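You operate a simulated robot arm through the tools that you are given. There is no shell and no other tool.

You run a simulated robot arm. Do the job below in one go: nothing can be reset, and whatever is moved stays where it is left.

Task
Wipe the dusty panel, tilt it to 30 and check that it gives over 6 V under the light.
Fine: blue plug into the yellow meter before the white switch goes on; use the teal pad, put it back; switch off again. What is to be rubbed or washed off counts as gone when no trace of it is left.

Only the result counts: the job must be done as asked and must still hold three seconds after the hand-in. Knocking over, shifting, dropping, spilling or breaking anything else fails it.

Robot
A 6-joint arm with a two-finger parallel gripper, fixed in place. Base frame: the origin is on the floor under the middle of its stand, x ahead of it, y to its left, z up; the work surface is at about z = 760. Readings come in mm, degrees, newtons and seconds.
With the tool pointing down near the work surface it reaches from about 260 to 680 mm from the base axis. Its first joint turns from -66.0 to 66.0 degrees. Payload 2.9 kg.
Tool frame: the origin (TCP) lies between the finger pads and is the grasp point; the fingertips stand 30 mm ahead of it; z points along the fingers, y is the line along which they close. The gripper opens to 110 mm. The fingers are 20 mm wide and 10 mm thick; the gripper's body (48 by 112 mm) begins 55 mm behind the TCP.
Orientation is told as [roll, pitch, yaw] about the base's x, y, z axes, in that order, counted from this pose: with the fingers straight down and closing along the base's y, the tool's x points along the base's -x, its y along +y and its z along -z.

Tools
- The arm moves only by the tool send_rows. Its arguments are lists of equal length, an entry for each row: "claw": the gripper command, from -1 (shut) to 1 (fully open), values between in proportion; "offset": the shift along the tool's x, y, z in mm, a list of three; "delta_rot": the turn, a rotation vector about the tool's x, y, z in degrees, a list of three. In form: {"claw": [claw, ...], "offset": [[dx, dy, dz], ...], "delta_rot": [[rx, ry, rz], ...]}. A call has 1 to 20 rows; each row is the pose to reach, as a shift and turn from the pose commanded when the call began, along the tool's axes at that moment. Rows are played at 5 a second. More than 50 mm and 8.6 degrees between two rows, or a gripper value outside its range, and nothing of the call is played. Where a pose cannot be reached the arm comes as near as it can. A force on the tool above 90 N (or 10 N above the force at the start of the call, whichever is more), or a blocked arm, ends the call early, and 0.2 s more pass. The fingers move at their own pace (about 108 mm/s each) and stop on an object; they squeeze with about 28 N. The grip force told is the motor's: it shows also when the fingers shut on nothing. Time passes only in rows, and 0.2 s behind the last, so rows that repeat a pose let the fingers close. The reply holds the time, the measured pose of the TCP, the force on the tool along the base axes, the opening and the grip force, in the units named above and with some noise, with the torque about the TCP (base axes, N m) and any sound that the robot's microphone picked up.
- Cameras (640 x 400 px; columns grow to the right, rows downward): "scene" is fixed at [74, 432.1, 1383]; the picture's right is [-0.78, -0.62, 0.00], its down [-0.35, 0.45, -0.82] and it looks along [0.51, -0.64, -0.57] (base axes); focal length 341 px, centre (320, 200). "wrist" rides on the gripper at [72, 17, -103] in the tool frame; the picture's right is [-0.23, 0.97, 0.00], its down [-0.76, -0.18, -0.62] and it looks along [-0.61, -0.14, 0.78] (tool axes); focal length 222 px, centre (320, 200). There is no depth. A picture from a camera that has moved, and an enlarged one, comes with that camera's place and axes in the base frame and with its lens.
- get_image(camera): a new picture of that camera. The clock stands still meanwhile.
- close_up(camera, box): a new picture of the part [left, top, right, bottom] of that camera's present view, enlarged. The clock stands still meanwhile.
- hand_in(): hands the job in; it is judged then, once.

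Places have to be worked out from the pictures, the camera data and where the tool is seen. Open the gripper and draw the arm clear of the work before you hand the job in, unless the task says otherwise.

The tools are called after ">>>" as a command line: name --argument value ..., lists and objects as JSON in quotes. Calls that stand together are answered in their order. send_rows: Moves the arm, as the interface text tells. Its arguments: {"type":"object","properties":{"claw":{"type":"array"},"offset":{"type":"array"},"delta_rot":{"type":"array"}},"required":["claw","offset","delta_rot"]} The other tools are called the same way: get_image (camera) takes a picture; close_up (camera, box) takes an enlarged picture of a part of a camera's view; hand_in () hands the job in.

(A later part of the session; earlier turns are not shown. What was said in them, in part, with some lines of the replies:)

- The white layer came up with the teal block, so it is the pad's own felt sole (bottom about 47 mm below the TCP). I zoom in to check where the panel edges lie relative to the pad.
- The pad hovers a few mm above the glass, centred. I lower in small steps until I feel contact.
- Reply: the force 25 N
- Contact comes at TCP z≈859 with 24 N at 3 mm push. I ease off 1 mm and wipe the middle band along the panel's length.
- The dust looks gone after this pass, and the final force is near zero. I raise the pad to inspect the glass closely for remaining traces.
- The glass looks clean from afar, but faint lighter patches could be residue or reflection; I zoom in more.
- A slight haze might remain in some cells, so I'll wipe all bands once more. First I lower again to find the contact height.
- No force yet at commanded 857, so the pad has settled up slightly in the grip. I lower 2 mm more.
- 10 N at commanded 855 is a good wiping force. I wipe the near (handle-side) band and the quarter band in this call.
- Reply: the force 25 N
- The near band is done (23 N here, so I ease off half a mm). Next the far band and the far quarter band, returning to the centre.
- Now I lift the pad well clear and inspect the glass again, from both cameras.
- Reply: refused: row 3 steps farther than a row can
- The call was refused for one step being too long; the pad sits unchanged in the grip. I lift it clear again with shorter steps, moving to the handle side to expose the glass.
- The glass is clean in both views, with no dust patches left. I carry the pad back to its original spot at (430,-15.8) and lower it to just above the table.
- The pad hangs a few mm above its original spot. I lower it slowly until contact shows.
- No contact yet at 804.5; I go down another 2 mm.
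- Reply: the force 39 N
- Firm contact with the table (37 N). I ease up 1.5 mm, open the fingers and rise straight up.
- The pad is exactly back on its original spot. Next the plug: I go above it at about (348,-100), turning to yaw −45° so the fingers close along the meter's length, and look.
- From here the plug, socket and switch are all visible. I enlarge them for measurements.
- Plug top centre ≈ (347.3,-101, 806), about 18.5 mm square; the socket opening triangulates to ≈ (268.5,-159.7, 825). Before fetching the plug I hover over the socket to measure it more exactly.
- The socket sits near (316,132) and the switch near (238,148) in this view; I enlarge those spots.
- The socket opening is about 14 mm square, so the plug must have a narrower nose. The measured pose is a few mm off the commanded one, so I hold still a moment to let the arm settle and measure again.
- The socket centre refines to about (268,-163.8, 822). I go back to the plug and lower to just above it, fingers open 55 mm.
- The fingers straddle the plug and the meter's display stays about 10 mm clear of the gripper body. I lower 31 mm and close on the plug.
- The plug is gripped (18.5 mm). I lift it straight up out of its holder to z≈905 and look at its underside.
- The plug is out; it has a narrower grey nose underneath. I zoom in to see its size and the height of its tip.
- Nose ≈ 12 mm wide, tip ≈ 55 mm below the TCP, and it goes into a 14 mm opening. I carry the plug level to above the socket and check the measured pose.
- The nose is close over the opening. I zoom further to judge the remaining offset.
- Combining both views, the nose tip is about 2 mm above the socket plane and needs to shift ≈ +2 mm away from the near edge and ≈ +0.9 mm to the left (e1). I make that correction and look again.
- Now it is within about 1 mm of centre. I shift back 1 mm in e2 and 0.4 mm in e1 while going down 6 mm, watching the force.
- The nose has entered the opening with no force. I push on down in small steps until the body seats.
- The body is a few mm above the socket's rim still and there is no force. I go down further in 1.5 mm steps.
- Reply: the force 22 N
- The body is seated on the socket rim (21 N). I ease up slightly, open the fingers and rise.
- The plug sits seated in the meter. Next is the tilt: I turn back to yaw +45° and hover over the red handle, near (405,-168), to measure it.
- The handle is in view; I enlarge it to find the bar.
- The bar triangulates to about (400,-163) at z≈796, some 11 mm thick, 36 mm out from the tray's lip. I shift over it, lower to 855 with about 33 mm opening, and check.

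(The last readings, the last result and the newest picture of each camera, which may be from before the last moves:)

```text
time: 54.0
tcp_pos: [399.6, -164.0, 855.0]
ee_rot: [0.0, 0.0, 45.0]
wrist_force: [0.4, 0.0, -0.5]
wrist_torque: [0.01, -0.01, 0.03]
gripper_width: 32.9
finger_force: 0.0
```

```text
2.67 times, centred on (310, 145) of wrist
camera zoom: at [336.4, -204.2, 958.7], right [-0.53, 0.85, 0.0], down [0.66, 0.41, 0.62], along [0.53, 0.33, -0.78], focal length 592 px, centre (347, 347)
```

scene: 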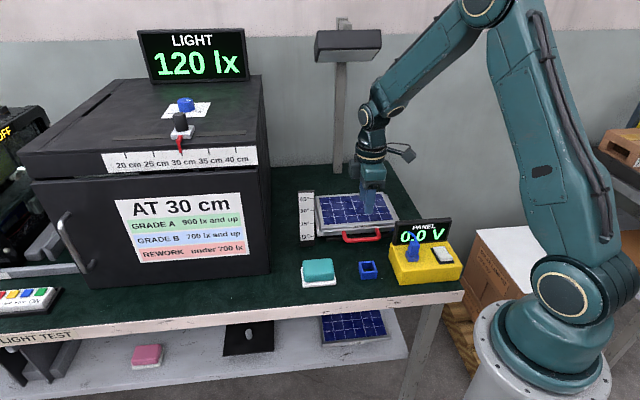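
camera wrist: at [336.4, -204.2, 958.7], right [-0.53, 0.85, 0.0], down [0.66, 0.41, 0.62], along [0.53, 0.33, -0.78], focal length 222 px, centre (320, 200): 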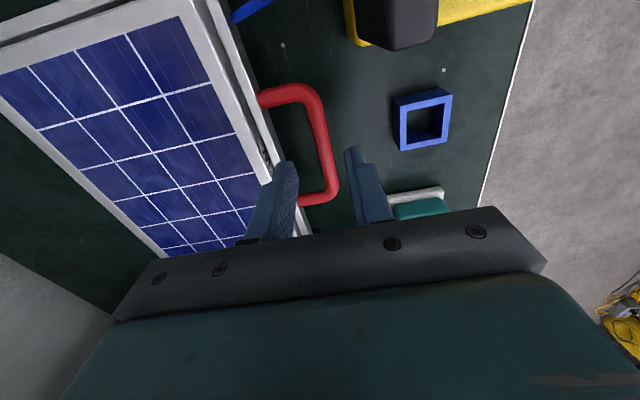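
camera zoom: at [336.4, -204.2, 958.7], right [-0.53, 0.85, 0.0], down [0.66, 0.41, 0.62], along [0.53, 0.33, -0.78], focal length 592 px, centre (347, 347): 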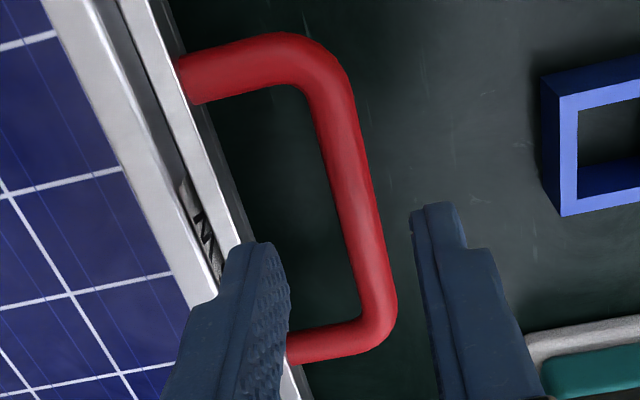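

The bar lies exactly under the TCP. I lower so the fingertips reach about 15 mm below the bar's middle and close on it.

>>> send_rows --claw '[-0.4, -0.4, -0.4, -0.4, -1, -1, -1, -1]' --offset '[[0, 0, 15], [0, 0, 30], [0, 0, 40], [0, 0, 44], [0, 0, 44], [0, 0, 44], [0, 0, 44], [0, 0, 44]]' --delta_rot '[[0, 0, 0], [0, 0, 0], [0, 0, 0], [0, 0, 0], [0, 0, 0], [0, 0, 0], [0, 0, 0], [0, 0, 0]]'

>>> get_image --camera "wrist"

>>> close_up --camera "scene" --box '[320, 190, 420, 270]'

```text
time: 55.8
tcp_pos: [397.5, -162.5, 812.4]
ee_rot: [0.3, 0.0, 45.0]
wrist_force: [-7.4, 9.4, 1.9]
wrist_torque: [0.17, 0.04, -0.62]
gripper_width: 11.7
finger_force: 44.8
```

```text
taken
camera wrist: at [335.1, -203.8, 916.8], right [-0.53, 0.85, 0.0], down [0.67, 0.41, 0.62], along [0.53, 0.33, -0.78], focal length 222 px, centre (320, 200)
```

wrist: 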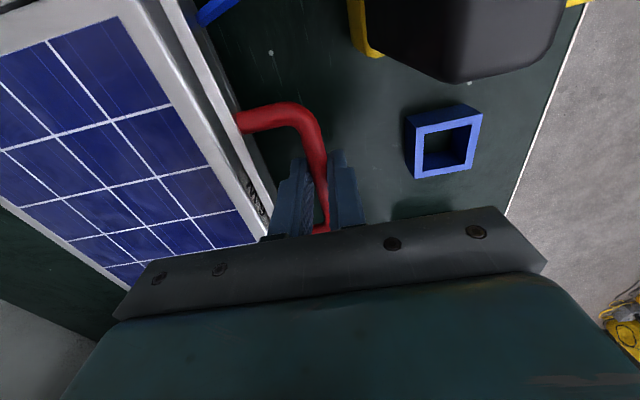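

```text
5.00 times, centred on (370, 230) of scene
camera zoom: at [73.9, 432.4, 1383.0], right [-0.78, -0.62, 0.0], down [-0.35, 0.45, -0.82], along [0.51, -0.64, -0.57], focal length 1704 px, centre (70, 50)
```

zoom: 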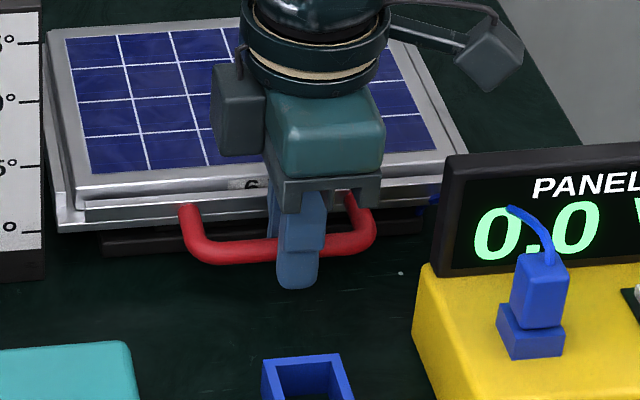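

The bar is gripped (11.7 mm); a 12 N side force says the bar sits about 1.5 mm toward −e2. I correct for that and lift along the arc about the far hinge (radius ≈ 210 mm) to roughly 10°, then check.

>>> send_rows --claw '[-1, -1, -1, -1, -1, -1]' --offset '[[0, 1.5, 0], [0, 0.9, -9.2], [0, -0.2, -18.3], [0, -1.6, -27.4], [0, -3.4, -36.3], [0, -3.4, -36.3]]' --delta_rot '[[0, 0, 0], [0, 0, 0], [0, 0, 0], [0, 0, 0], [0, 0, 0], [0, 0, 0]]'

>>> get_image --camera "scene"

>>> close_up --camera "scene" --box '[290, 170, 430, 270]'

```text
time: 57.2
tcp_pos: [400.4, -166.7, 847.5]
ee_rot: [0.2, 0.0, 45.1]
wrist_force: [-8.9, 18.2, 2.3]
wrist_torque: [-0.04, 0.48, -0.62]
gripper_width: 11.1
finger_force: 45.2
```

```text
taken
```

scene: 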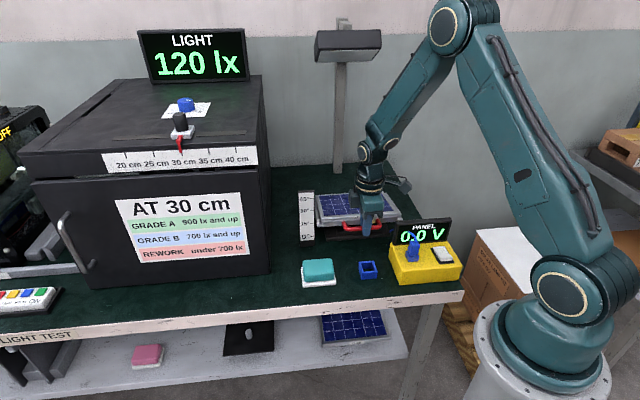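

```text
4.00 times, centred on (360, 220) of scene
camera zoom: at [73.8, 432.6, 1382.9], right [-0.78, -0.62, 0.0], down [-0.35, 0.45, -0.82], along [0.51, -0.64, -0.57], focal length 1363 px, centre (160, 120)
```

zoom: 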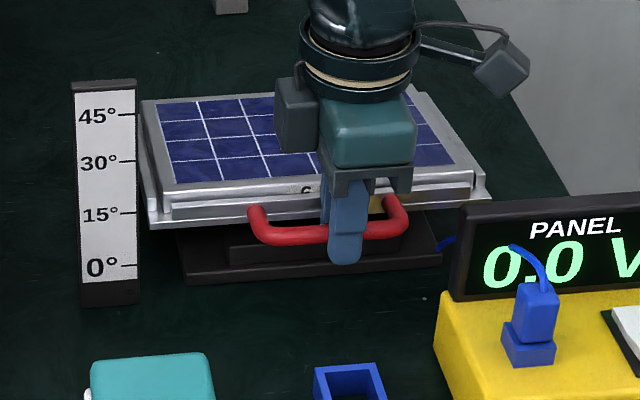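

The tray is now at about 10.5° by the scale (its bottom front edge is the pointer), and a −19 N side force means the arc needs less motion toward the hinge. I correct 2.4 mm and continue to about 20°.

>>> send_rows --claw '[-1, -1, -1, -1, -1, -1, -1]' --offset '[[0, 2, 0], [0, 0.3, -8.1], [0, -2.1, -16.8], [0, -4.6, -25.5], [0, -7.5, -33.8], [0, -7.5, -33.8], [0, -7.5, -33.8]]' --delta_rot '[[0, 0, 0], [0, 0, 0], [0, 0, 0], [0, 0, 0], [0, 0, 0], [0, 0, 0], [0, 0, 0]]'

>>> close_up --camera "scene" --box '[290, 170, 430, 270]'

>>> get_image --camera "wrist"

```text
time: 58.8
tcp_pos: [409.1, -174.2, 883.6]
ee_rot: [-0.3, 0.0, 44.9]
wrist_force: [0.1, -8.6, -3.3]
wrist_torque: [-0.18, -0.03, -0.5]
gripper_width: 11.6
finger_force: 45.4
```

```text
4.00 times, centred on (360, 220) of scene
camera zoom: at [74.1, 431.9, 1383.1], right [-0.78, -0.62, 0.0], down [-0.35, 0.45, -0.82], along [0.51, -0.64, -0.57], focal length 1363 px, centre (160, 120)
```

zoom: 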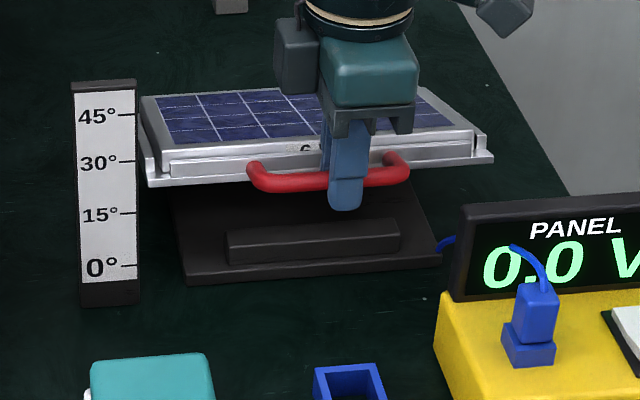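

```text
taken
camera wrist: at [345.0, -213.7, 987.3], right [-0.53, 0.85, 0.0], down [0.66, 0.41, 0.62], along [0.53, 0.33, -0.78], focal length 222 px, centre (320, 200)
```

wrist: 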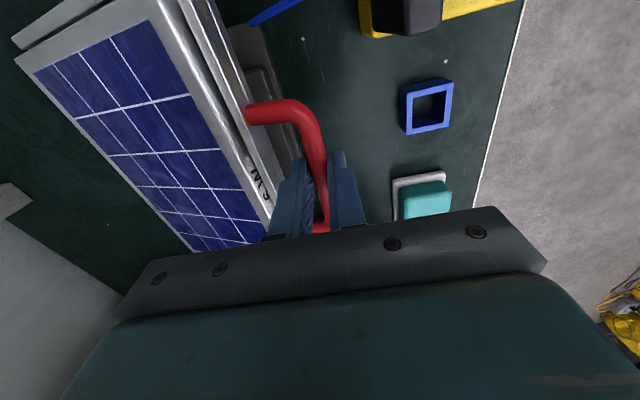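

By the scale (allowing for parallax) the tray is near 20–22°. I take closer views to work out the angle accurately.

>>> close_up --camera "scene" --box '[305, 180, 365, 250]'

>>> close_up --camera "scene" --box '[310, 185, 420, 245]'

```text
5.71 times, centred on (335, 215) of scene
camera zoom: at [74.1, 431.9, 1383.1], right [-0.78, -0.62, 0.0], down [-0.35, 0.45, -0.82], along [0.51, -0.64, -0.57], focal length 1948 px, centre (234, 114)
```

zoom: 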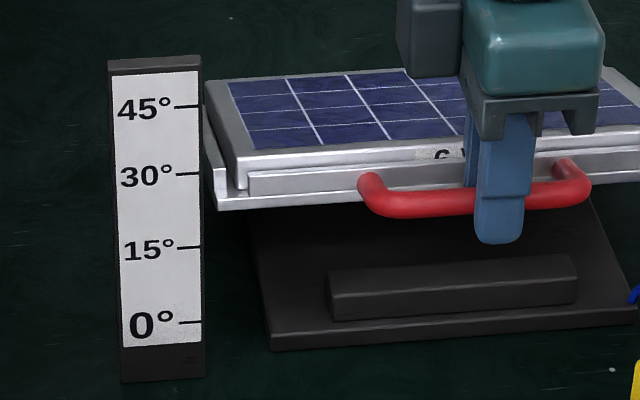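

```text
5.82 times, centred on (365, 215) of scene
camera zoom: at [74.1, 431.9, 1383.1], right [-0.78, -0.62, 0.0], down [-0.35, 0.45, -0.82], along [0.51, -0.64, -0.57], focal length 1983 px, centre (58, 113)
```

zoom: 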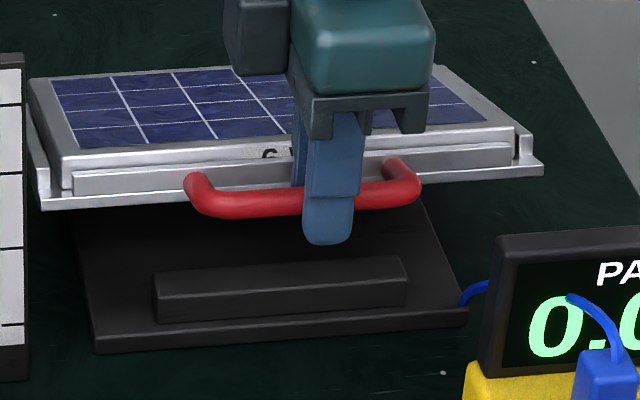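

Projecting the glass corner shows the tilt is 20.0°, which fits a hinge radius of about 208 mm for the bar. I continue along the arc to 30° (bar rise ≈ 103 mm in total).

>>> send_rows --claw '[-1, -1, -1, -1, -1, -1, -1]' --offset '[[0, -2, -1.5], [0, -5.2, -9], [0, -9.1, -17.2], [0, -13.4, -25.2], [0, -17.6, -32.8], [0, -17.6, -32.8], [0, -17.6, -32.8]]' --delta_rot '[[0, 0, 0], [0, 0, 0], [0, 0, 0], [0, 0, 0], [0, 0, 0], [0, 0, 0], [0, 0, 0]]'

>>> close_up --camera "scene" --box '[305, 180, 365, 250]'

>>> get_image --camera "wrist"

```text
time: 60.4
tcp_pos: [419.6, -185.2, 915.3]
ee_rot: [-0.1, -0.2, 45.2]
wrist_force: [17.6, 3.2, -8.7]
wrist_torque: [0.21, -0.41, -0.57]
gripper_width: 11.7
finger_force: 45.1
```

```text
5.71 times, centred on (335, 215) of scene
camera zoom: at [74.6, 432.2, 1383.0], right [-0.78, -0.62, 0.0], down [-0.35, 0.45, -0.82], along [0.51, -0.64, -0.57], focal length 1948 px, centre (234, 114)
```

zoom: 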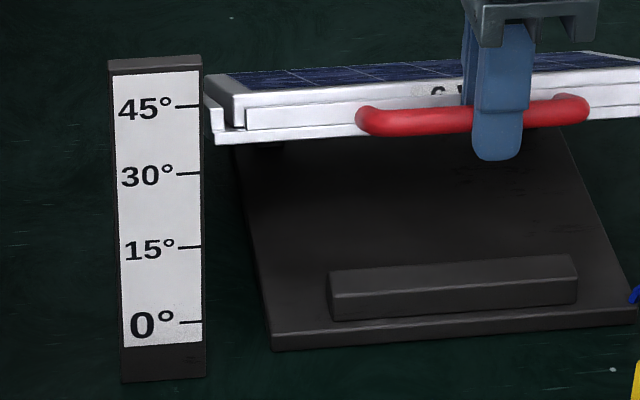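

```text
taken
camera wrist: at [356.7, -226.0, 1020.0], right [-0.53, 0.85, 0.0], down [0.66, 0.41, 0.63], along [0.53, 0.33, -0.78], focal length 222 px, centre (320, 200)
```

wrist: 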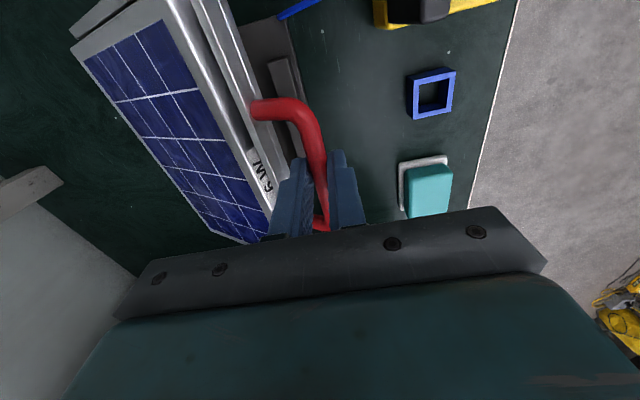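

The tray corner now projects to exactly where 30.0° should put it, and side forces are modest. I open the fingers only slightly (about 24 mm) to let go of the handle and rise straight up.

>>> send_rows --claw '[-1, -0.75, -0.56, -0.56, -0.56, -0.56, -0.56, -0.5]' --offset '[[0, 0, 0], [0, 0, 0], [0, 0, 0], [0, 0, 0], [0, 0, -10], [0, 0, -25], [0, 0, -55], [0, 0, -80]]' --delta_rot '[[0, 0, 0], [0, 0, 0], [0, 0, 0], [0, 0, 0], [0, 0, 0], [0, 0, 0], [0, 0, 0], [0, 0, 0]]'

>>> close_up --camera "scene" --box '[305, 180, 365, 250]'

>>> get_image --camera "scene"

```text
time: 62.2
tcp_pos: [419.8, -183.5, 998.4]
ee_rot: [-0.1, 0.1, 45.0]
wrist_force: [0.2, 1.8, 0.3]
wrist_torque: [-0.01, 0.0, 0.04]
gripper_width: 27.7
finger_force: 0.1
```

```text
5.71 times, centred on (335, 215) of scene
camera zoom: at [74.0, 432.2, 1383.0], right [-0.78, -0.62, 0.0], down [-0.35, 0.45, -0.82], along [0.51, -0.64, -0.57], focal length 1948 px, centre (234, 114)
```

zoom: 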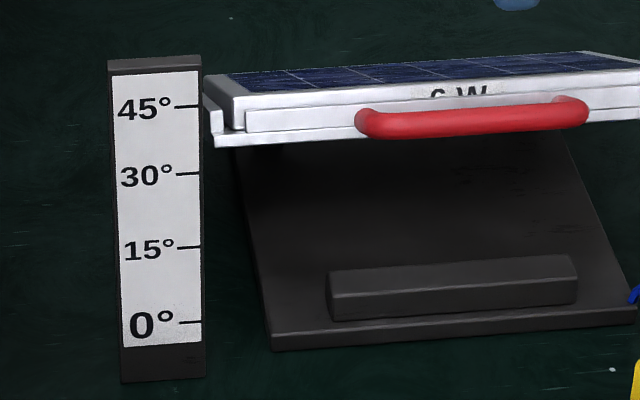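

```text
taken
```

scene: 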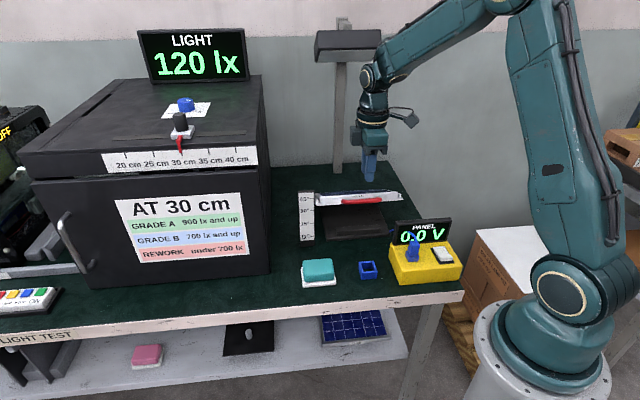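

The tray stays up. I zoom in on the scale edge to measure the held angle precisely.

>>> close_up --camera "scene" --box '[312, 185, 342, 240]'

>>> close_up --camera "scene" --box '[315, 180, 415, 225]'

>>> get_image --camera "wrist"

```text
7.27 times, centred on (327, 212) of scene
camera zoom: at [74.0, 432.2, 1383.0], right [-0.78, -0.62, 0.0], down [-0.35, 0.45, -0.82], along [0.51, -0.64, -0.57], focal length 2479 px, centre (269, 109)
```

zoom: 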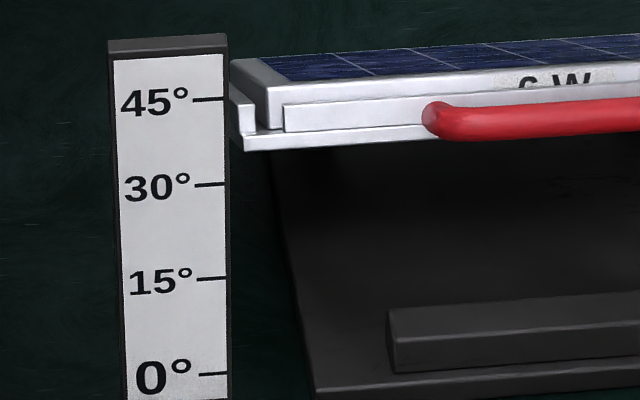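

```text
6.40 times, centred on (365, 202) of scene
camera zoom: at [74.0, 432.2, 1383.0], right [-0.78, -0.62, 0.0], down [-0.35, 0.45, -0.82], along [0.51, -0.64, -0.57], focal length 2181 px, centre (32, 184)
```

zoom: 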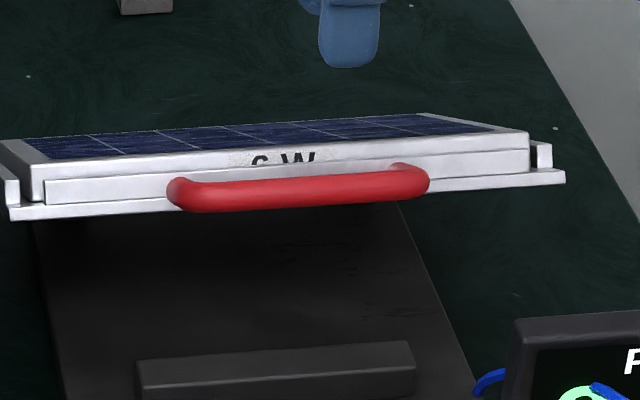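

```text
taken
camera wrist: at [356.4, -225.6, 1101.9], right [-0.53, 0.85, 0.0], down [0.66, 0.41, 0.62], along [0.53, 0.33, -0.78], focal length 222 px, centre (320, 200)
```

wrist: 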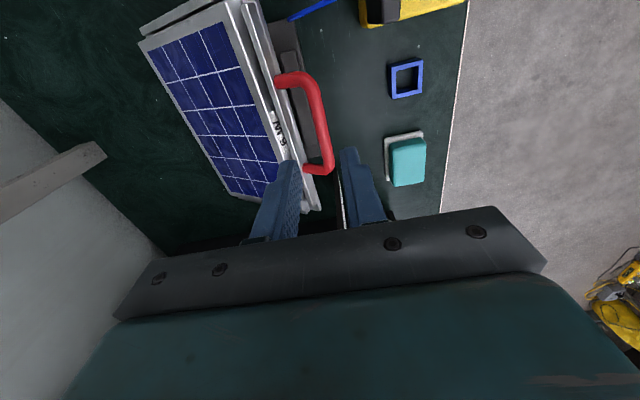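

The hinge holds. To refine the angle estimate I zoom on the glass edges, which are seen nearly edge-on and are thus very sensitive to tilt.

>>> close_up --camera "scene" --box '[372, 185, 404, 212]'

>>> close_up --camera "scene" --box '[313, 188, 345, 215]'

```text
14.81 times, centred on (388, 198) of scene
camera zoom: at [74.0, 432.2, 1383.0], right [-0.78, -0.62, 0.0], down [-0.35, 0.45, -0.82], along [0.51, -0.64, -0.57], focal length 5050 px, centre (-687, 222)
```

zoom: 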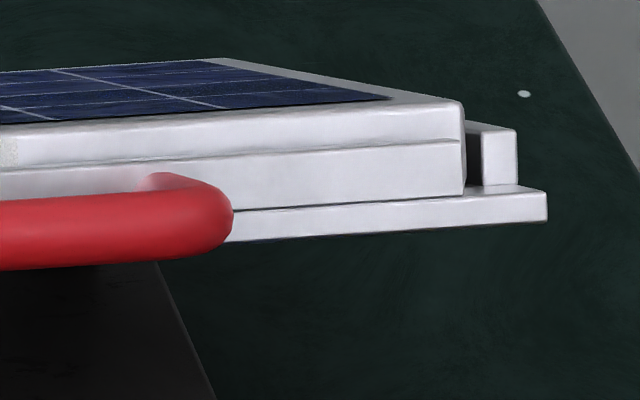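

```text
14.81 times, centred on (329, 202) of scene
camera zoom: at [74.0, 432.2, 1383.0], right [-0.78, -0.62, 0.0], down [-0.35, 0.45, -0.82], along [0.51, -0.64, -0.57], focal length 5050 px, centre (187, 178)
```

zoom: 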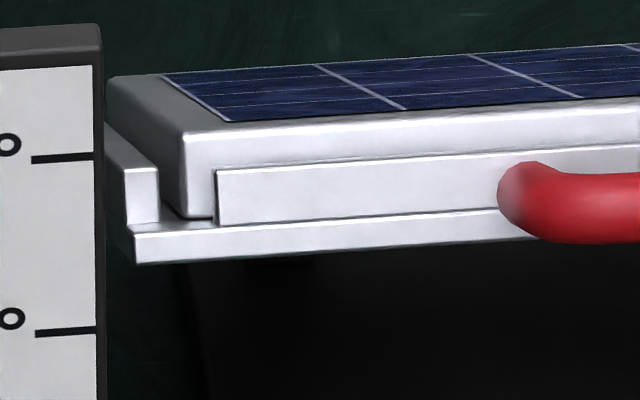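

Both glass edges give about 29.7°, so the tilt is right and holding. Now the switch: its near end stands up (off) around (200,-199), far end around (230,-232). I close the fingers and travel high above the meter to yaw −45° over its near end.

>>> send_rows --claw '[-0.6, -0.8, -1, -1, -1, -1, -1, -1, -1, -1, -1, -1]' --offset '[[15, 12, 0], [30, 25, 0], [45, 37, 0], [60, 50, 0], [75, 62, 0], [90, 74.5, 0], [105, 87, 0], [120, 99, 0], [135, 112, 0], [150, 124, 0], [164.9, 136.5, 0], [164.9, 136.5, 30]]' --delta_rot '[[0, 0, 8], [0, 0, 16], [0, 0, 24], [0, 0, 32], [0, 0, 40], [0, 0, 48.5], [0, 0, 57], [0, 0, 65.5], [0, 0, 74], [0, 0, 82.4], [0, 0, 90], [0, 0, 90]]'

>>> get_image --camera "wrist"

>>> get_image --camera "scene"

```text
time: 64.8
tcp_pos: [203.7, -204.8, 965.9]
ee_rot: [0.0, 0.0, -45.1]
wrist_force: [-0.1, 0.5, 0.4]
wrist_torque: [-0.01, -0.01, -0.01]
gripper_width: 0.0
finger_force: 27.7
```

```text
taken
camera wrist: at [164.7, -142.0, 1070.9], right [0.85, 0.53, 0.0], down [0.41, -0.66, 0.62], along [0.33, -0.53, -0.78], focal length 222 px, centre (320, 200)
```

wrist: 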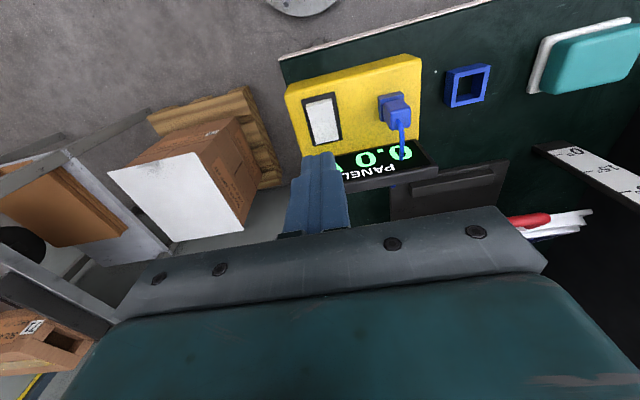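

```text
taken
```

scene: 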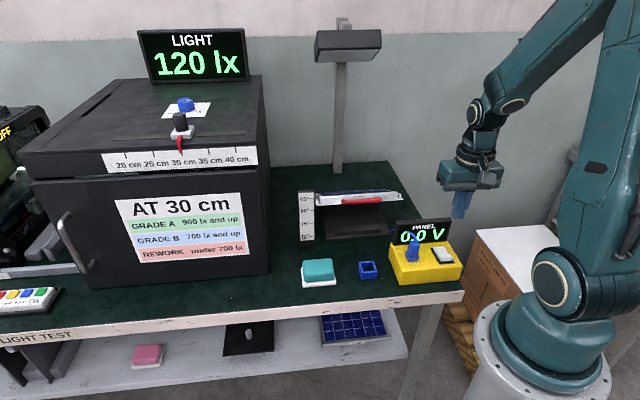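

The rocker is visible just above the closed fingers in the wrist view. I enlarge it to place its two ends.

>>> close_up --camera "wrist" --box '[290, 80, 355, 155]'

>>> close_up --camera "scene" --box '[425, 235, 465, 275]'

```text
5.33 times, centred on (322, 118) of wrist
camera zoom: at [164.7, -142.0, 1070.9], right [0.85, 0.53, 0.0], down [0.41, -0.66, 0.62], along [0.33, -0.53, -0.78], focal length 1185 px, centre (307, 640)
```

zoom: 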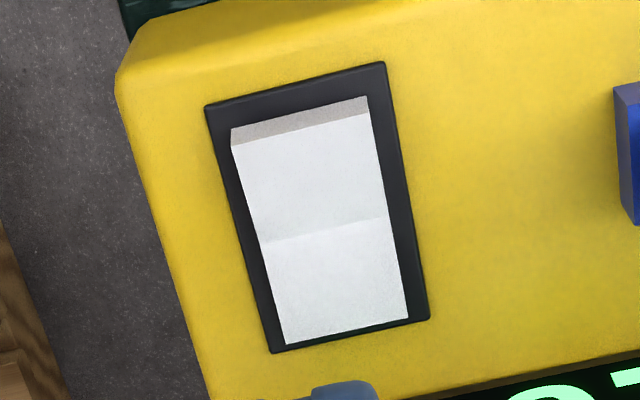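

```text
10.00 times, centred on (445, 255) of scene
camera zoom: at [74.0, 432.2, 1383.0], right [-0.78, -0.62, 0.0], down [-0.35, 0.45, -0.82], along [0.51, -0.64, -0.57], focal length 3408 px, centre (-930, -350)
```

zoom: 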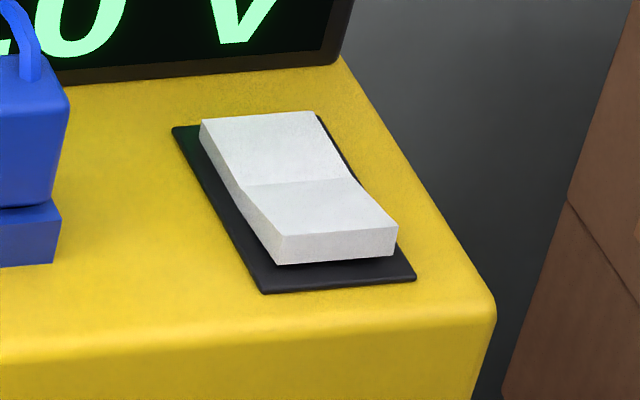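

The near end stands 6 mm higher (z≈824) than the far end (≈818), so pressing the near end turns it on. I come down above the point ~7 mm in from that end, at about (204.4,-205).

>>> send_rows --claw '[-1, -1, -1, -1, -1, -1]' --offset '[[0, 0, 30], [0, 0, 60], [0, 0, 85], [0, 0, 98], [0, 0, 102], [0, 0, 102]]' --delta_rot '[[0, 0, 0], [0, 0, 0], [0, 0, 0], [0, 0, 0], [0, 0, 0], [0, 0, 0]]'

>>> get_image --camera "wrist"

>>> close_up --camera "scene" --box '[420, 220, 470, 275]'

```text
time: 66.2
tcp_pos: [206.6, -205.9, 864.9]
ee_rot: [0.0, 0.0, -45.0]
wrist_force: [-0.5, 0.2, 1.3]
wrist_torque: [0.01, -0.01, 0.01]
gripper_width: 0.0
finger_force: 28.0
```

```text
taken
camera wrist: at [166.4, -143.1, 968.5], right [0.85, 0.53, 0.0], down [0.41, -0.66, 0.62], along [0.33, -0.53, -0.78], focal length 222 px, centre (320, 200)
```

wrist: 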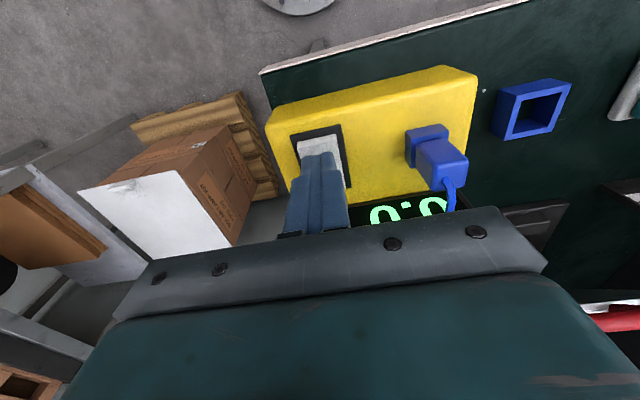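

```text
7.27 times, centred on (445, 248) of scene
camera zoom: at [74.0, 432.1, 1383.0], right [-0.78, -0.62, 0.0], down [-0.35, 0.45, -0.82], along [0.51, -0.64, -0.57], focal length 2479 px, centre (-589, -146)
```

zoom: 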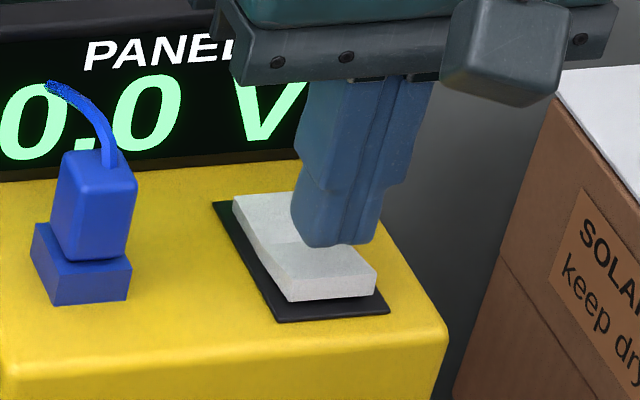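

The fingertips are about 11 mm above the rocker's near half. I shift 2 mm toward its near end and go down in small steps.

>>> send_rows --claw '[-1, -1, -1, -1, -1]' --offset '[[2, 0, 3], [2, 0, 7], [2, 0, 10], [2, 0, 13], [2, 0, 13]]' --delta_rot '[[0, 0, 0], [0, 0, 0], [0, 0, 0], [0, 0, 0], [0, 0, 0]]'

>>> close_up --camera "scene" --box '[420, 220, 470, 275]'

```text
time: 67.4
tcp_pos: [204.6, -203.8, 852.6]
ee_rot: [-0.1, -0.1, -45.0]
wrist_force: [-7.8, 5.2, 49.2]
wrist_torque: [-0.16, -0.1, 0.04]
gripper_width: 0.0
finger_force: 28.3
```

```text
7.27 times, centred on (445, 248) of scene
camera zoom: at [73.6, 432.6, 1382.9], right [-0.78, -0.62, 0.0], down [-0.35, 0.45, -0.82], along [0.51, -0.64, -0.57], focal length 2479 px, centre (-589, -146)
```

zoom: 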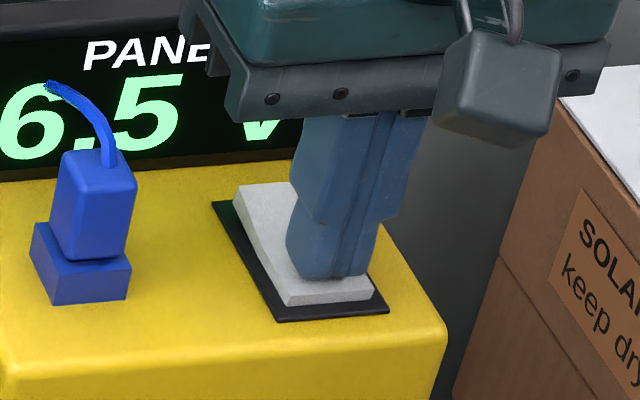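

The rocker clicked over and the meter reads about 6.5 V. I back off (the force was 49 N) and look at the full reading and the lamp.

>>> send_rows --claw '[-1, -1, -1, -1, -1]' --offset '[[0, 0, -10], [0, 0, -40], [0, 0, -75], [0, 0, -100], [0, 0, -100]]' --delta_rot '[[0, 0, 0], [0, 0, 0], [0, 0, 0], [0, 0, 0], [0, 0, 0]]'

>>> get_image --camera "scene"

>>> close_up --camera "scene" --box '[380, 205, 470, 290]'

>>> close_up --camera "scene" --box '[312, 185, 342, 240]'

```text
time: 68.6
tcp_pos: [203.8, -205.4, 947.7]
ee_rot: [0.0, 0.0, -44.9]
wrist_force: [0.4, -0.3, -0.3]
wrist_torque: [0.02, 0.04, -0.02]
gripper_width: 0.0
finger_force: 27.9
```

```text
taken
```

scene: 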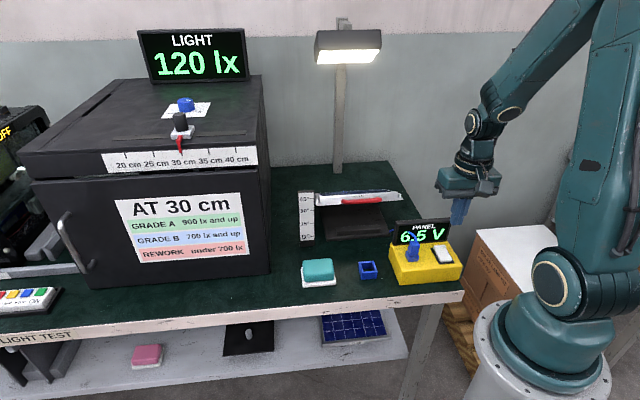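

```text
4.71 times, centred on (425, 248) of scene
camera zoom: at [74.0, 432.2, 1383.0], right [-0.78, -0.62, 0.0], down [-0.35, 0.45, -0.82], along [0.51, -0.64, -0.57], focal length 1604 px, centre (-174, -24)
```

zoom: 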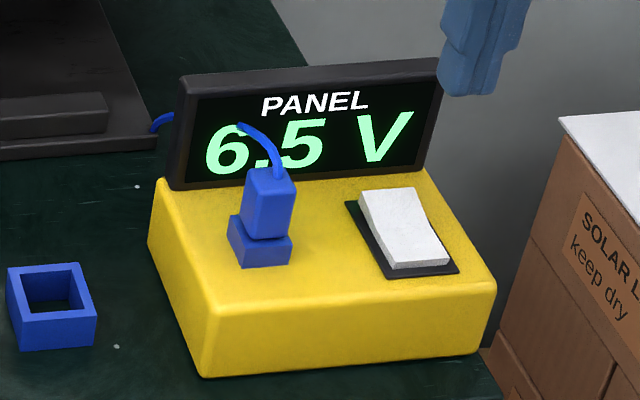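

```text
7.27 times, centred on (327, 212) of scene
camera zoom: at [74.0, 432.2, 1383.0], right [-0.78, -0.62, 0.0], down [-0.35, 0.45, -0.82], along [0.51, -0.64, -0.57], focal length 2479 px, centre (269, 109)
```

zoom: 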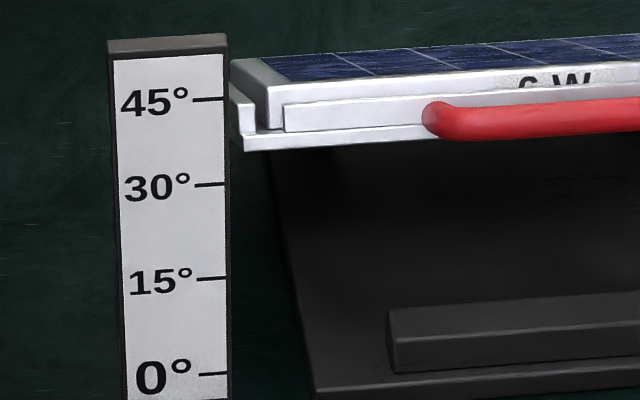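

With the switch on the lamp lights and the meter shows 6.5 V, above 6 V. While the lamp is on I use it to check the glass for any trace of dust: I go above the panel (high) and look.

>>> send_rows --claw '[-1, -1, -1, -1, -1, -1, -1, -1, -1, -1, -1, -1, -1]' --offset '[[0, 0, -40], [-12, 14, -60], [-24, 29, -80], [-36, 43, -100], [-48, 58, -100], [-61, 73, -100], [-74, 88, -100], [-87, 104, -100], [-100, 119, -100], [-113, 134, -100], [-126, 150, -100], [-138.5, 164.8, -100], [-138.5, 164.8, -100]]' --delta_rot '[[0, 0, 0], [0, 0, -8.2], [0, 0, -16.4], [0, 0, -24.6], [0, 0, -32.8], [0, 0, -41], [0, 0, -49.2], [0, 0, -57.4], [0, 0, -65.6], [0, 0, -73.8], [0, 0, -82], [0, 0, -90], [0, 0, -90]]'

>>> get_image --camera "wrist"

>>> close_up --camera "wrist" --box '[130, 0, 320, 200]'

>>> close_up --camera "scene" --box '[380, 205, 470, 290]'

```text
time: 71.4
tcp_pos: [418.6, -187.2, 1049.7]
ee_rot: [0.0, 0.0, 45.1]
wrist_force: [0.3, 0.1, 0.6]
wrist_torque: [0.01, -0.03, 0.01]
gripper_width: 0.0
finger_force: 28.0
```

```text
taken
camera wrist: at [355.6, -228.0, 1153.3], right [-0.53, 0.85, 0.0], down [0.66, 0.41, 0.62], along [0.53, 0.33, -0.78], focal length 222 px, centre (320, 200)
```

wrist: 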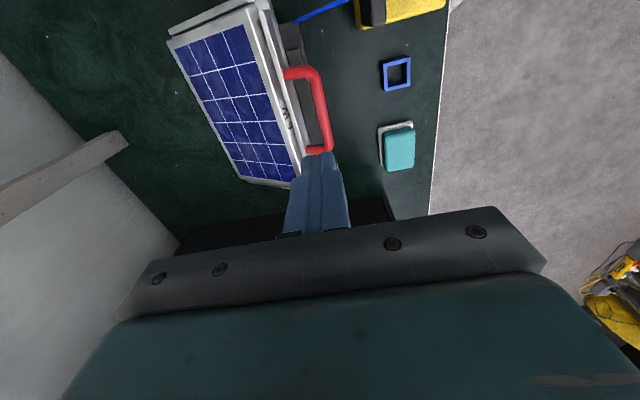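

```text
2.00 times, centred on (225, 100) of wrist
camera zoom: at [355.6, -228.0, 1153.3], right [-0.53, 0.85, 0.0], down [0.66, 0.41, 0.62], along [0.53, 0.33, -0.78], focal length 444 px, centre (510, 400)
```

zoom: 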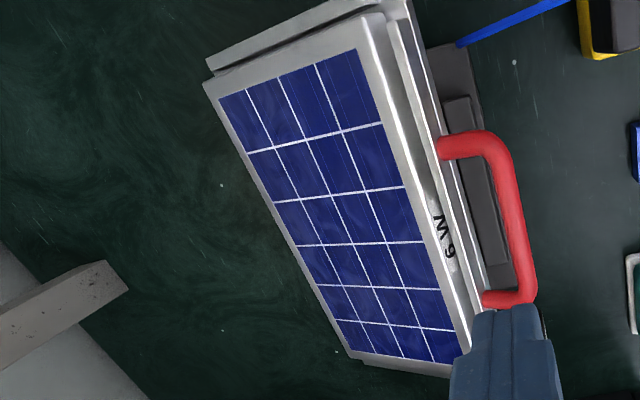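

```text
4.71 times, centred on (425, 248) of scene
camera zoom: at [74.1, 432.1, 1383.0], right [-0.78, -0.62, 0.0], down [-0.35, 0.45, -0.82], along [0.51, -0.64, -0.57], focal length 1604 px, centre (-174, -24)
```

zoom: 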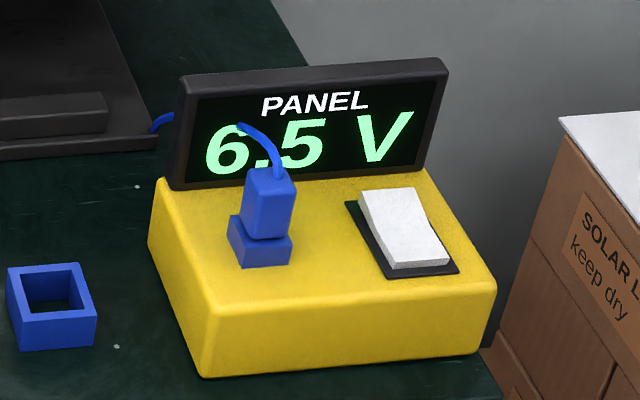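

Under the lamp the glass looks uniformly blue and the meter stays at 6.5 V. One more enlarged look at the cells to be sure.

>>> close_up --camera "wrist" --box '[180, 15, 270, 105]'

>>> close_up --camera "wrist" --box '[205, 85, 305, 190]'

```text
4.44 times, centred on (225, 60) of wrist
camera zoom: at [355.6, -228.0, 1153.3], right [-0.53, 0.85, 0.0], down [0.66, 0.41, 0.62], along [0.53, 0.33, -0.78], focal length 987 px, centre (742, 822)
```

zoom: 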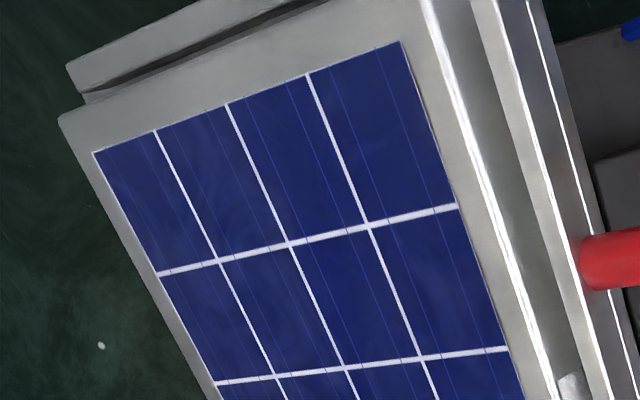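

```text
3.81 times, centred on (255, 138) of wrist
camera zoom: at [355.6, -228.0, 1153.3], right [-0.53, 0.85, 0.0], down [0.66, 0.41, 0.62], along [0.53, 0.33, -0.78], focal length 846 px, centre (568, 438)
```

zoom: 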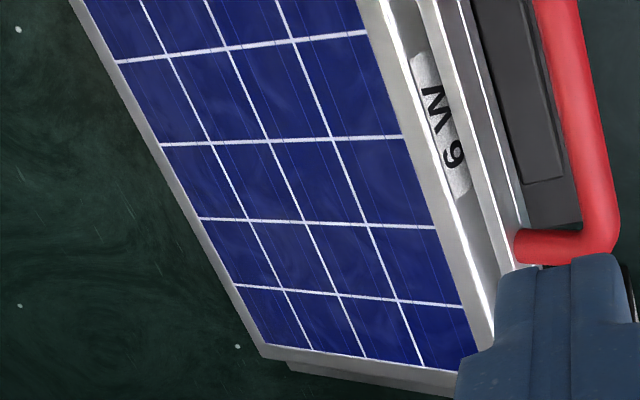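

The glass is clean everywhere. Now I return over the meter to switch it off by pressing the rocker's far end, at about (226,-229).

>>> send_rows --claw '[-1, -1, -1, -1, -1, -1, -1, -1, -1, -1, -1, -1, -1]' --offset '[[15, 9.6, 0], [30, 19, 0], [45, 29, 0], [60, 38, 0], [75, 48, 0], [90, 57, 0], [105, 67, 0], [120, 76, 0], [135, 86, 0], [151, 96, 20], [167.6, 105.4, 50], [167.6, 105.4, 84], [167.6, 105.4, 84]]' --delta_rot '[[0, 0, 8], [0, 0, 16], [0, 0, 24], [0, 0, 32], [0, 0, 40], [0, 0, 48.5], [0, 0, 57], [0, 0, 65.5], [0, 0, 74], [0, 0, 82.4], [0, 0, 90], [0, 0, 90], [0, 0, 90]]'

>>> get_image --camera "wrist"

>>> close_up --camera "scene" --box '[400, 190, 480, 280]'

```text
time: 74.2
tcp_pos: [226.1, -229.2, 964.1]
ee_rot: [0.0, -0.1, -45.0]
wrist_force: [-0.3, 0.8, 0.1]
wrist_torque: [-0.01, -0.01, -0.02]
gripper_width: 0.1
finger_force: 27.8
```

```text
taken
camera wrist: at [186.8, -168.2, 1068.8], right [0.85, 0.53, 0.0], down [0.41, -0.66, 0.62], along [0.33, -0.53, -0.78], focal length 222 px, centre (320, 200)
```

wrist: 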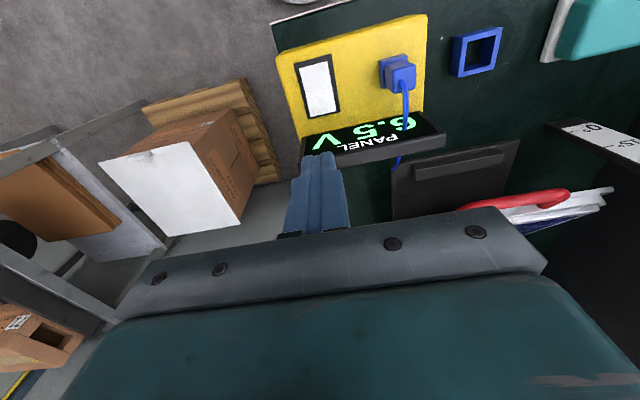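

```text
4.44 times, centred on (440, 235) of scene
camera zoom: at [74.0, 432.1, 1383.0], right [-0.78, -0.62, 0.0], down [-0.35, 0.45, -0.82], along [0.51, -0.64, -0.57], focal length 1515 px, centre (-213, 44)
```

zoom: 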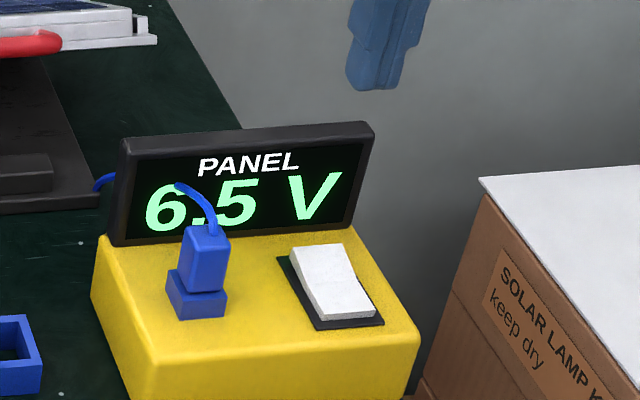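

I check the rocker's far end and the display's distance from this view before going down.

>>> close_up --camera "wrist" --box '[280, 40, 360, 170]'

```text
3.08 times, centred on (320, 105) of wrist
camera zoom: at [186.8, -168.2, 1068.8], right [0.85, 0.53, 0.0], down [0.41, -0.66, 0.62], along [0.33, -0.53, -0.78], focal length 684 px, centre (320, 492)
```

zoom: 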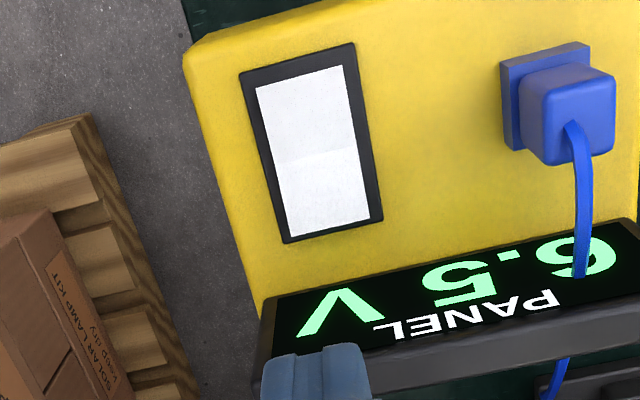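

The far end is at about (231,-232.5) and the display stays some 20 mm clear of the fingers. I come down above the far half.

>>> send_rows --claw '[-1, -1, -1, -1, -1, -1]' --offset '[[0, 0, 30], [0, 0, 60], [0, 0, 85], [0, 0, 98], [0, 0, 102], [0, 0, 102]]' --delta_rot '[[0, 0, 0], [0, 0, 0], [0, 0, 0], [0, 0, 0], [0, 0, 0], [0, 0, 0]]'

>>> close_up --camera "scene" --box '[410, 215, 470, 275]'

>>> get_image --camera "wrist"

```text
time: 75.6
tcp_pos: [225.0, -229.3, 865.9]
ee_rot: [0.0, 0.0, -45.0]
wrist_force: [0.0, 0.6, 0.2]
wrist_torque: [-0.02, 0.03, 0.04]
gripper_width: 0.5
finger_force: 27.3
```

```text
6.67 times, centred on (440, 245) of scene
camera zoom: at [74.0, 432.1, 1383.0], right [-0.78, -0.62, 0.0], down [-0.35, 0.45, -0.82], along [0.51, -0.64, -0.57], focal length 2272 px, centre (-480, -100)
```

zoom: 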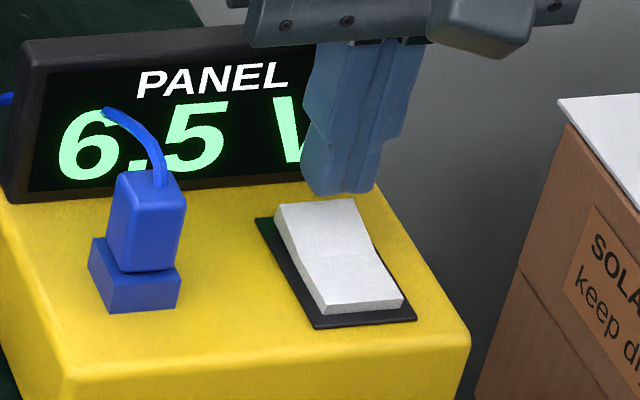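

```text
taken
camera wrist: at [186.3, -167.2, 969.9], right [0.85, 0.53, 0.0], down [0.41, -0.66, 0.62], along [0.33, -0.53, -0.78], focal length 222 px, centre (320, 200)
```

wrist: 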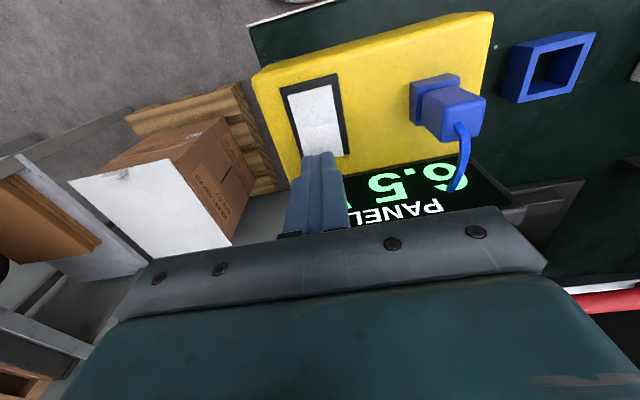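

I zoom in on the wrist view to see where the fingertips would land on the rocker.

>>> close_up --camera "wrist" --box '[275, 65, 365, 185]'

```text
3.33 times, centred on (320, 125) of wrist
camera zoom: at [186.3, -167.2, 969.9], right [0.85, 0.53, 0.0], down [0.41, -0.66, 0.62], along [0.33, -0.53, -0.78], focal length 740 px, centre (320, 450)
```

zoom: 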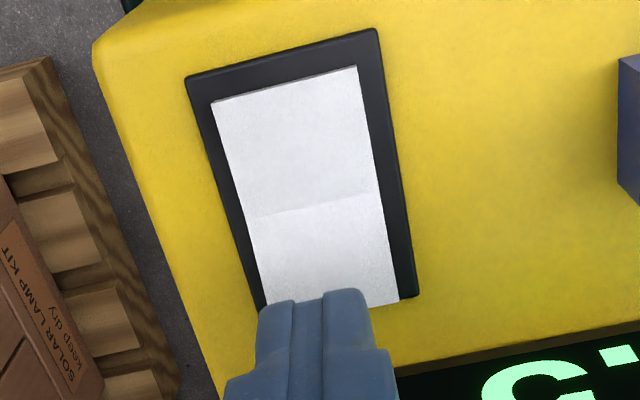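

The fingertips would land about 4 mm from the far end; I shift 3 mm inward and 1.5 mm sideways, then press down in small steps.

>>> send_rows --claw '[-1, -1, -1, -1, -1]' --offset '[[3, 1.5, 3], [3, 1.5, 7], [3, 1.5, 10], [3, 1.5, 12.5], [3, 1.5, 12.5]]' --delta_rot '[[0, 0, 0], [0, 0, 0], [0, 0, 0], [0, 0, 0], [0, 0, 0]]'

>>> close_up --camera "scene" --box '[410, 215, 470, 275]'

```text
time: 76.8
tcp_pos: [224.2, -225.5, 851.7]
ee_rot: [0.0, -0.1, -45.0]
wrist_force: [-0.9, -0.5, 0.2]
wrist_torque: [0.04, -0.02, 0.02]
gripper_width: 0.0
finger_force: 27.5
```

```text
6.67 times, centred on (440, 245) of scene
camera zoom: at [74.0, 432.1, 1383.0], right [-0.78, -0.62, 0.0], down [-0.35, 0.45, -0.82], along [0.51, -0.64, -0.57], focal length 2272 px, centre (-480, -100)
```

zoom: 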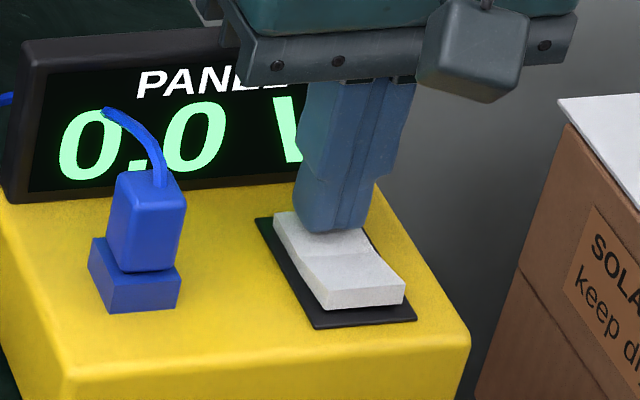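

The meter is back to 0.0 V with the rocker's near end up again: the switch is off. I rise straight up, then withdraw high and open the gripper.

>>> send_rows --claw '[-1, -1, -1, -1, -1, -1, -0.6, -0.2, 0.2, 0.6, 1, 1, 1]' --offset '[[0, 0, -15], [0, 0, -50], [0, 0, -90], [0, 0, -130], [9, 31, -145], [18, 62, -160], [27, 93, -175], [36, 124, -190], [45, 155, -205], [54, 186, -220], [63, 217, -235], [71.4, 248, -250], [71.4, 248, -250]]' --delta_rot '[[0, 0, 0], [0, 0, 0], [0, 0, 0], [0, 0, 0], [0, 0, -6], [0, 0, -12], [0, 0, -18], [0, 0, -24], [0, 0, -30], [0, 0, -36], [0, 0, -42], [0, 0, -45], [0, 0, -45]]'

>>> get_image --camera "scene"

>>> close_up --camera "scene" --box '[290, 180, 470, 300]'

>>> get_image --camera "wrist"

```text
time: 79.6
tcp_pos: [349.1, 1.4, 1099.0]
ee_rot: [0.0, 0.1, 0.0]
wrist_force: [0.5, 0.2, -1.6]
wrist_torque: [-0.03, 0.01, 0.02]
gripper_width: 110.0
finger_force: 0.1
```

```text
taken
```

scene: 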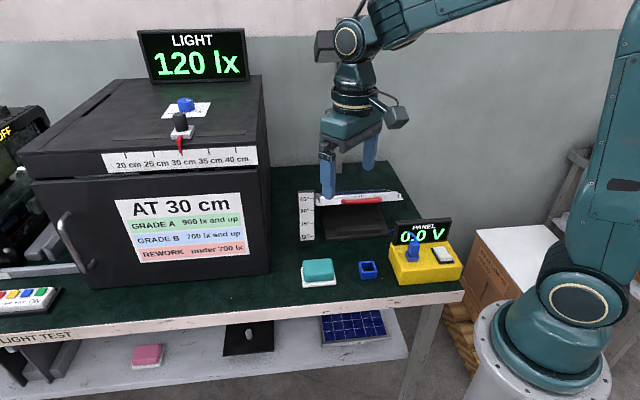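

```text
3.33 times, centred on (380, 240) of scene
camera zoom: at [74.0, 432.2, 1383.0], right [-0.78, -0.62, 0.0], down [-0.35, 0.45, -0.82], along [0.51, -0.64, -0.57], focal length 1136 px, centre (120, 67)
```

zoom: 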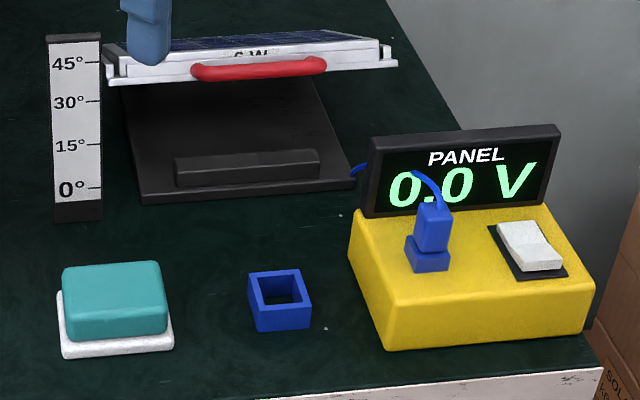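

```text
taken
camera wrist: at [276.8, 17.3, 1203.4], right [0.23, 0.97, 0.0], down [0.76, -0.18, 0.62], along [0.61, -0.14, -0.78], focal length 222 px, centre (320, 200)
```

wrist: 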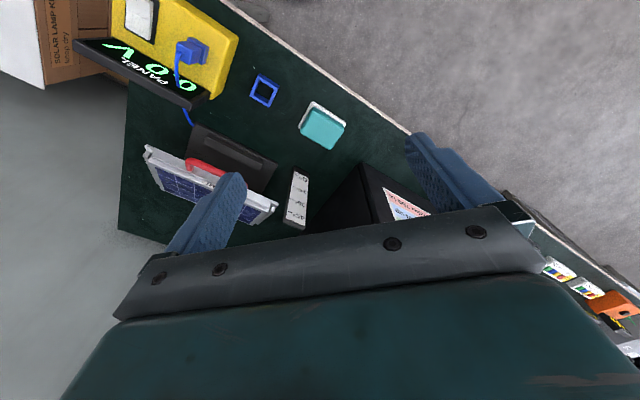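

Everything looks right: pad back, plug in the meter, switch off, arm clear. I check once more that the tilt hasn't drifted.

>>> close_up --camera "scene" --box '[312, 185, 342, 240]'

>>> close_up --camera "scene" --box '[372, 185, 404, 212]'

```text
7.27 times, centred on (327, 212) of scene
camera zoom: at [74.0, 432.2, 1383.0], right [-0.78, -0.62, 0.0], down [-0.35, 0.45, -0.82], along [0.51, -0.64, -0.57], focal length 2479 px, centre (269, 109)
```

zoom: 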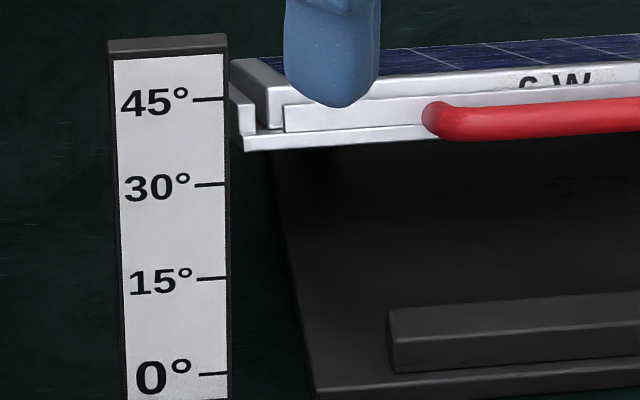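

```text
14.81 times, centred on (388, 198) of scene
camera zoom: at [74.0, 432.2, 1383.0], right [-0.78, -0.62, 0.0], down [-0.35, 0.45, -0.82], along [0.51, -0.64, -0.57], focal length 5050 px, centre (-687, 222)
```

zoom: 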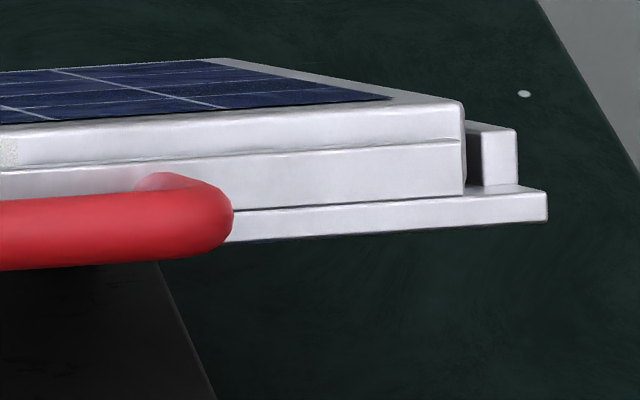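

The tilt is unchanged at about 29.7° by three independent measures: the corner projection, the handle rise of 103 mm on a 208 mm radius, and the glass seen edge-on. The check reading was 6.5 V and all conditions are met, so I hand in.

>>> hand_in

```text
The job is handed in.
```

The panel is clean, tilted to about 30°, and gave 6.5 V under the light, so it passes the 6 V check. I've handed the job in but haven't seen a verdict.

- **Wiping:** I wiped the whole glass with the teal pad, then put the pad back on its original spot. Close-up views with the lamp on showed no trace of dust.
- **Tilt:** My best estimate is 29.7°, worked out from the camera views and how far the handle rose. It was still there just before I handed in.
- **Voltage check:** The blue plug went into the yellow meter before the white switch went on. The meter read 6.5 V with the lamp lit and held steady.
- **How things were left:** The switch is off again and the meter reads 0.0 V. The blue plug is still in the meter, since you didn't ask for it to be put back. The gripper is open and the arm is raised clear of the table.
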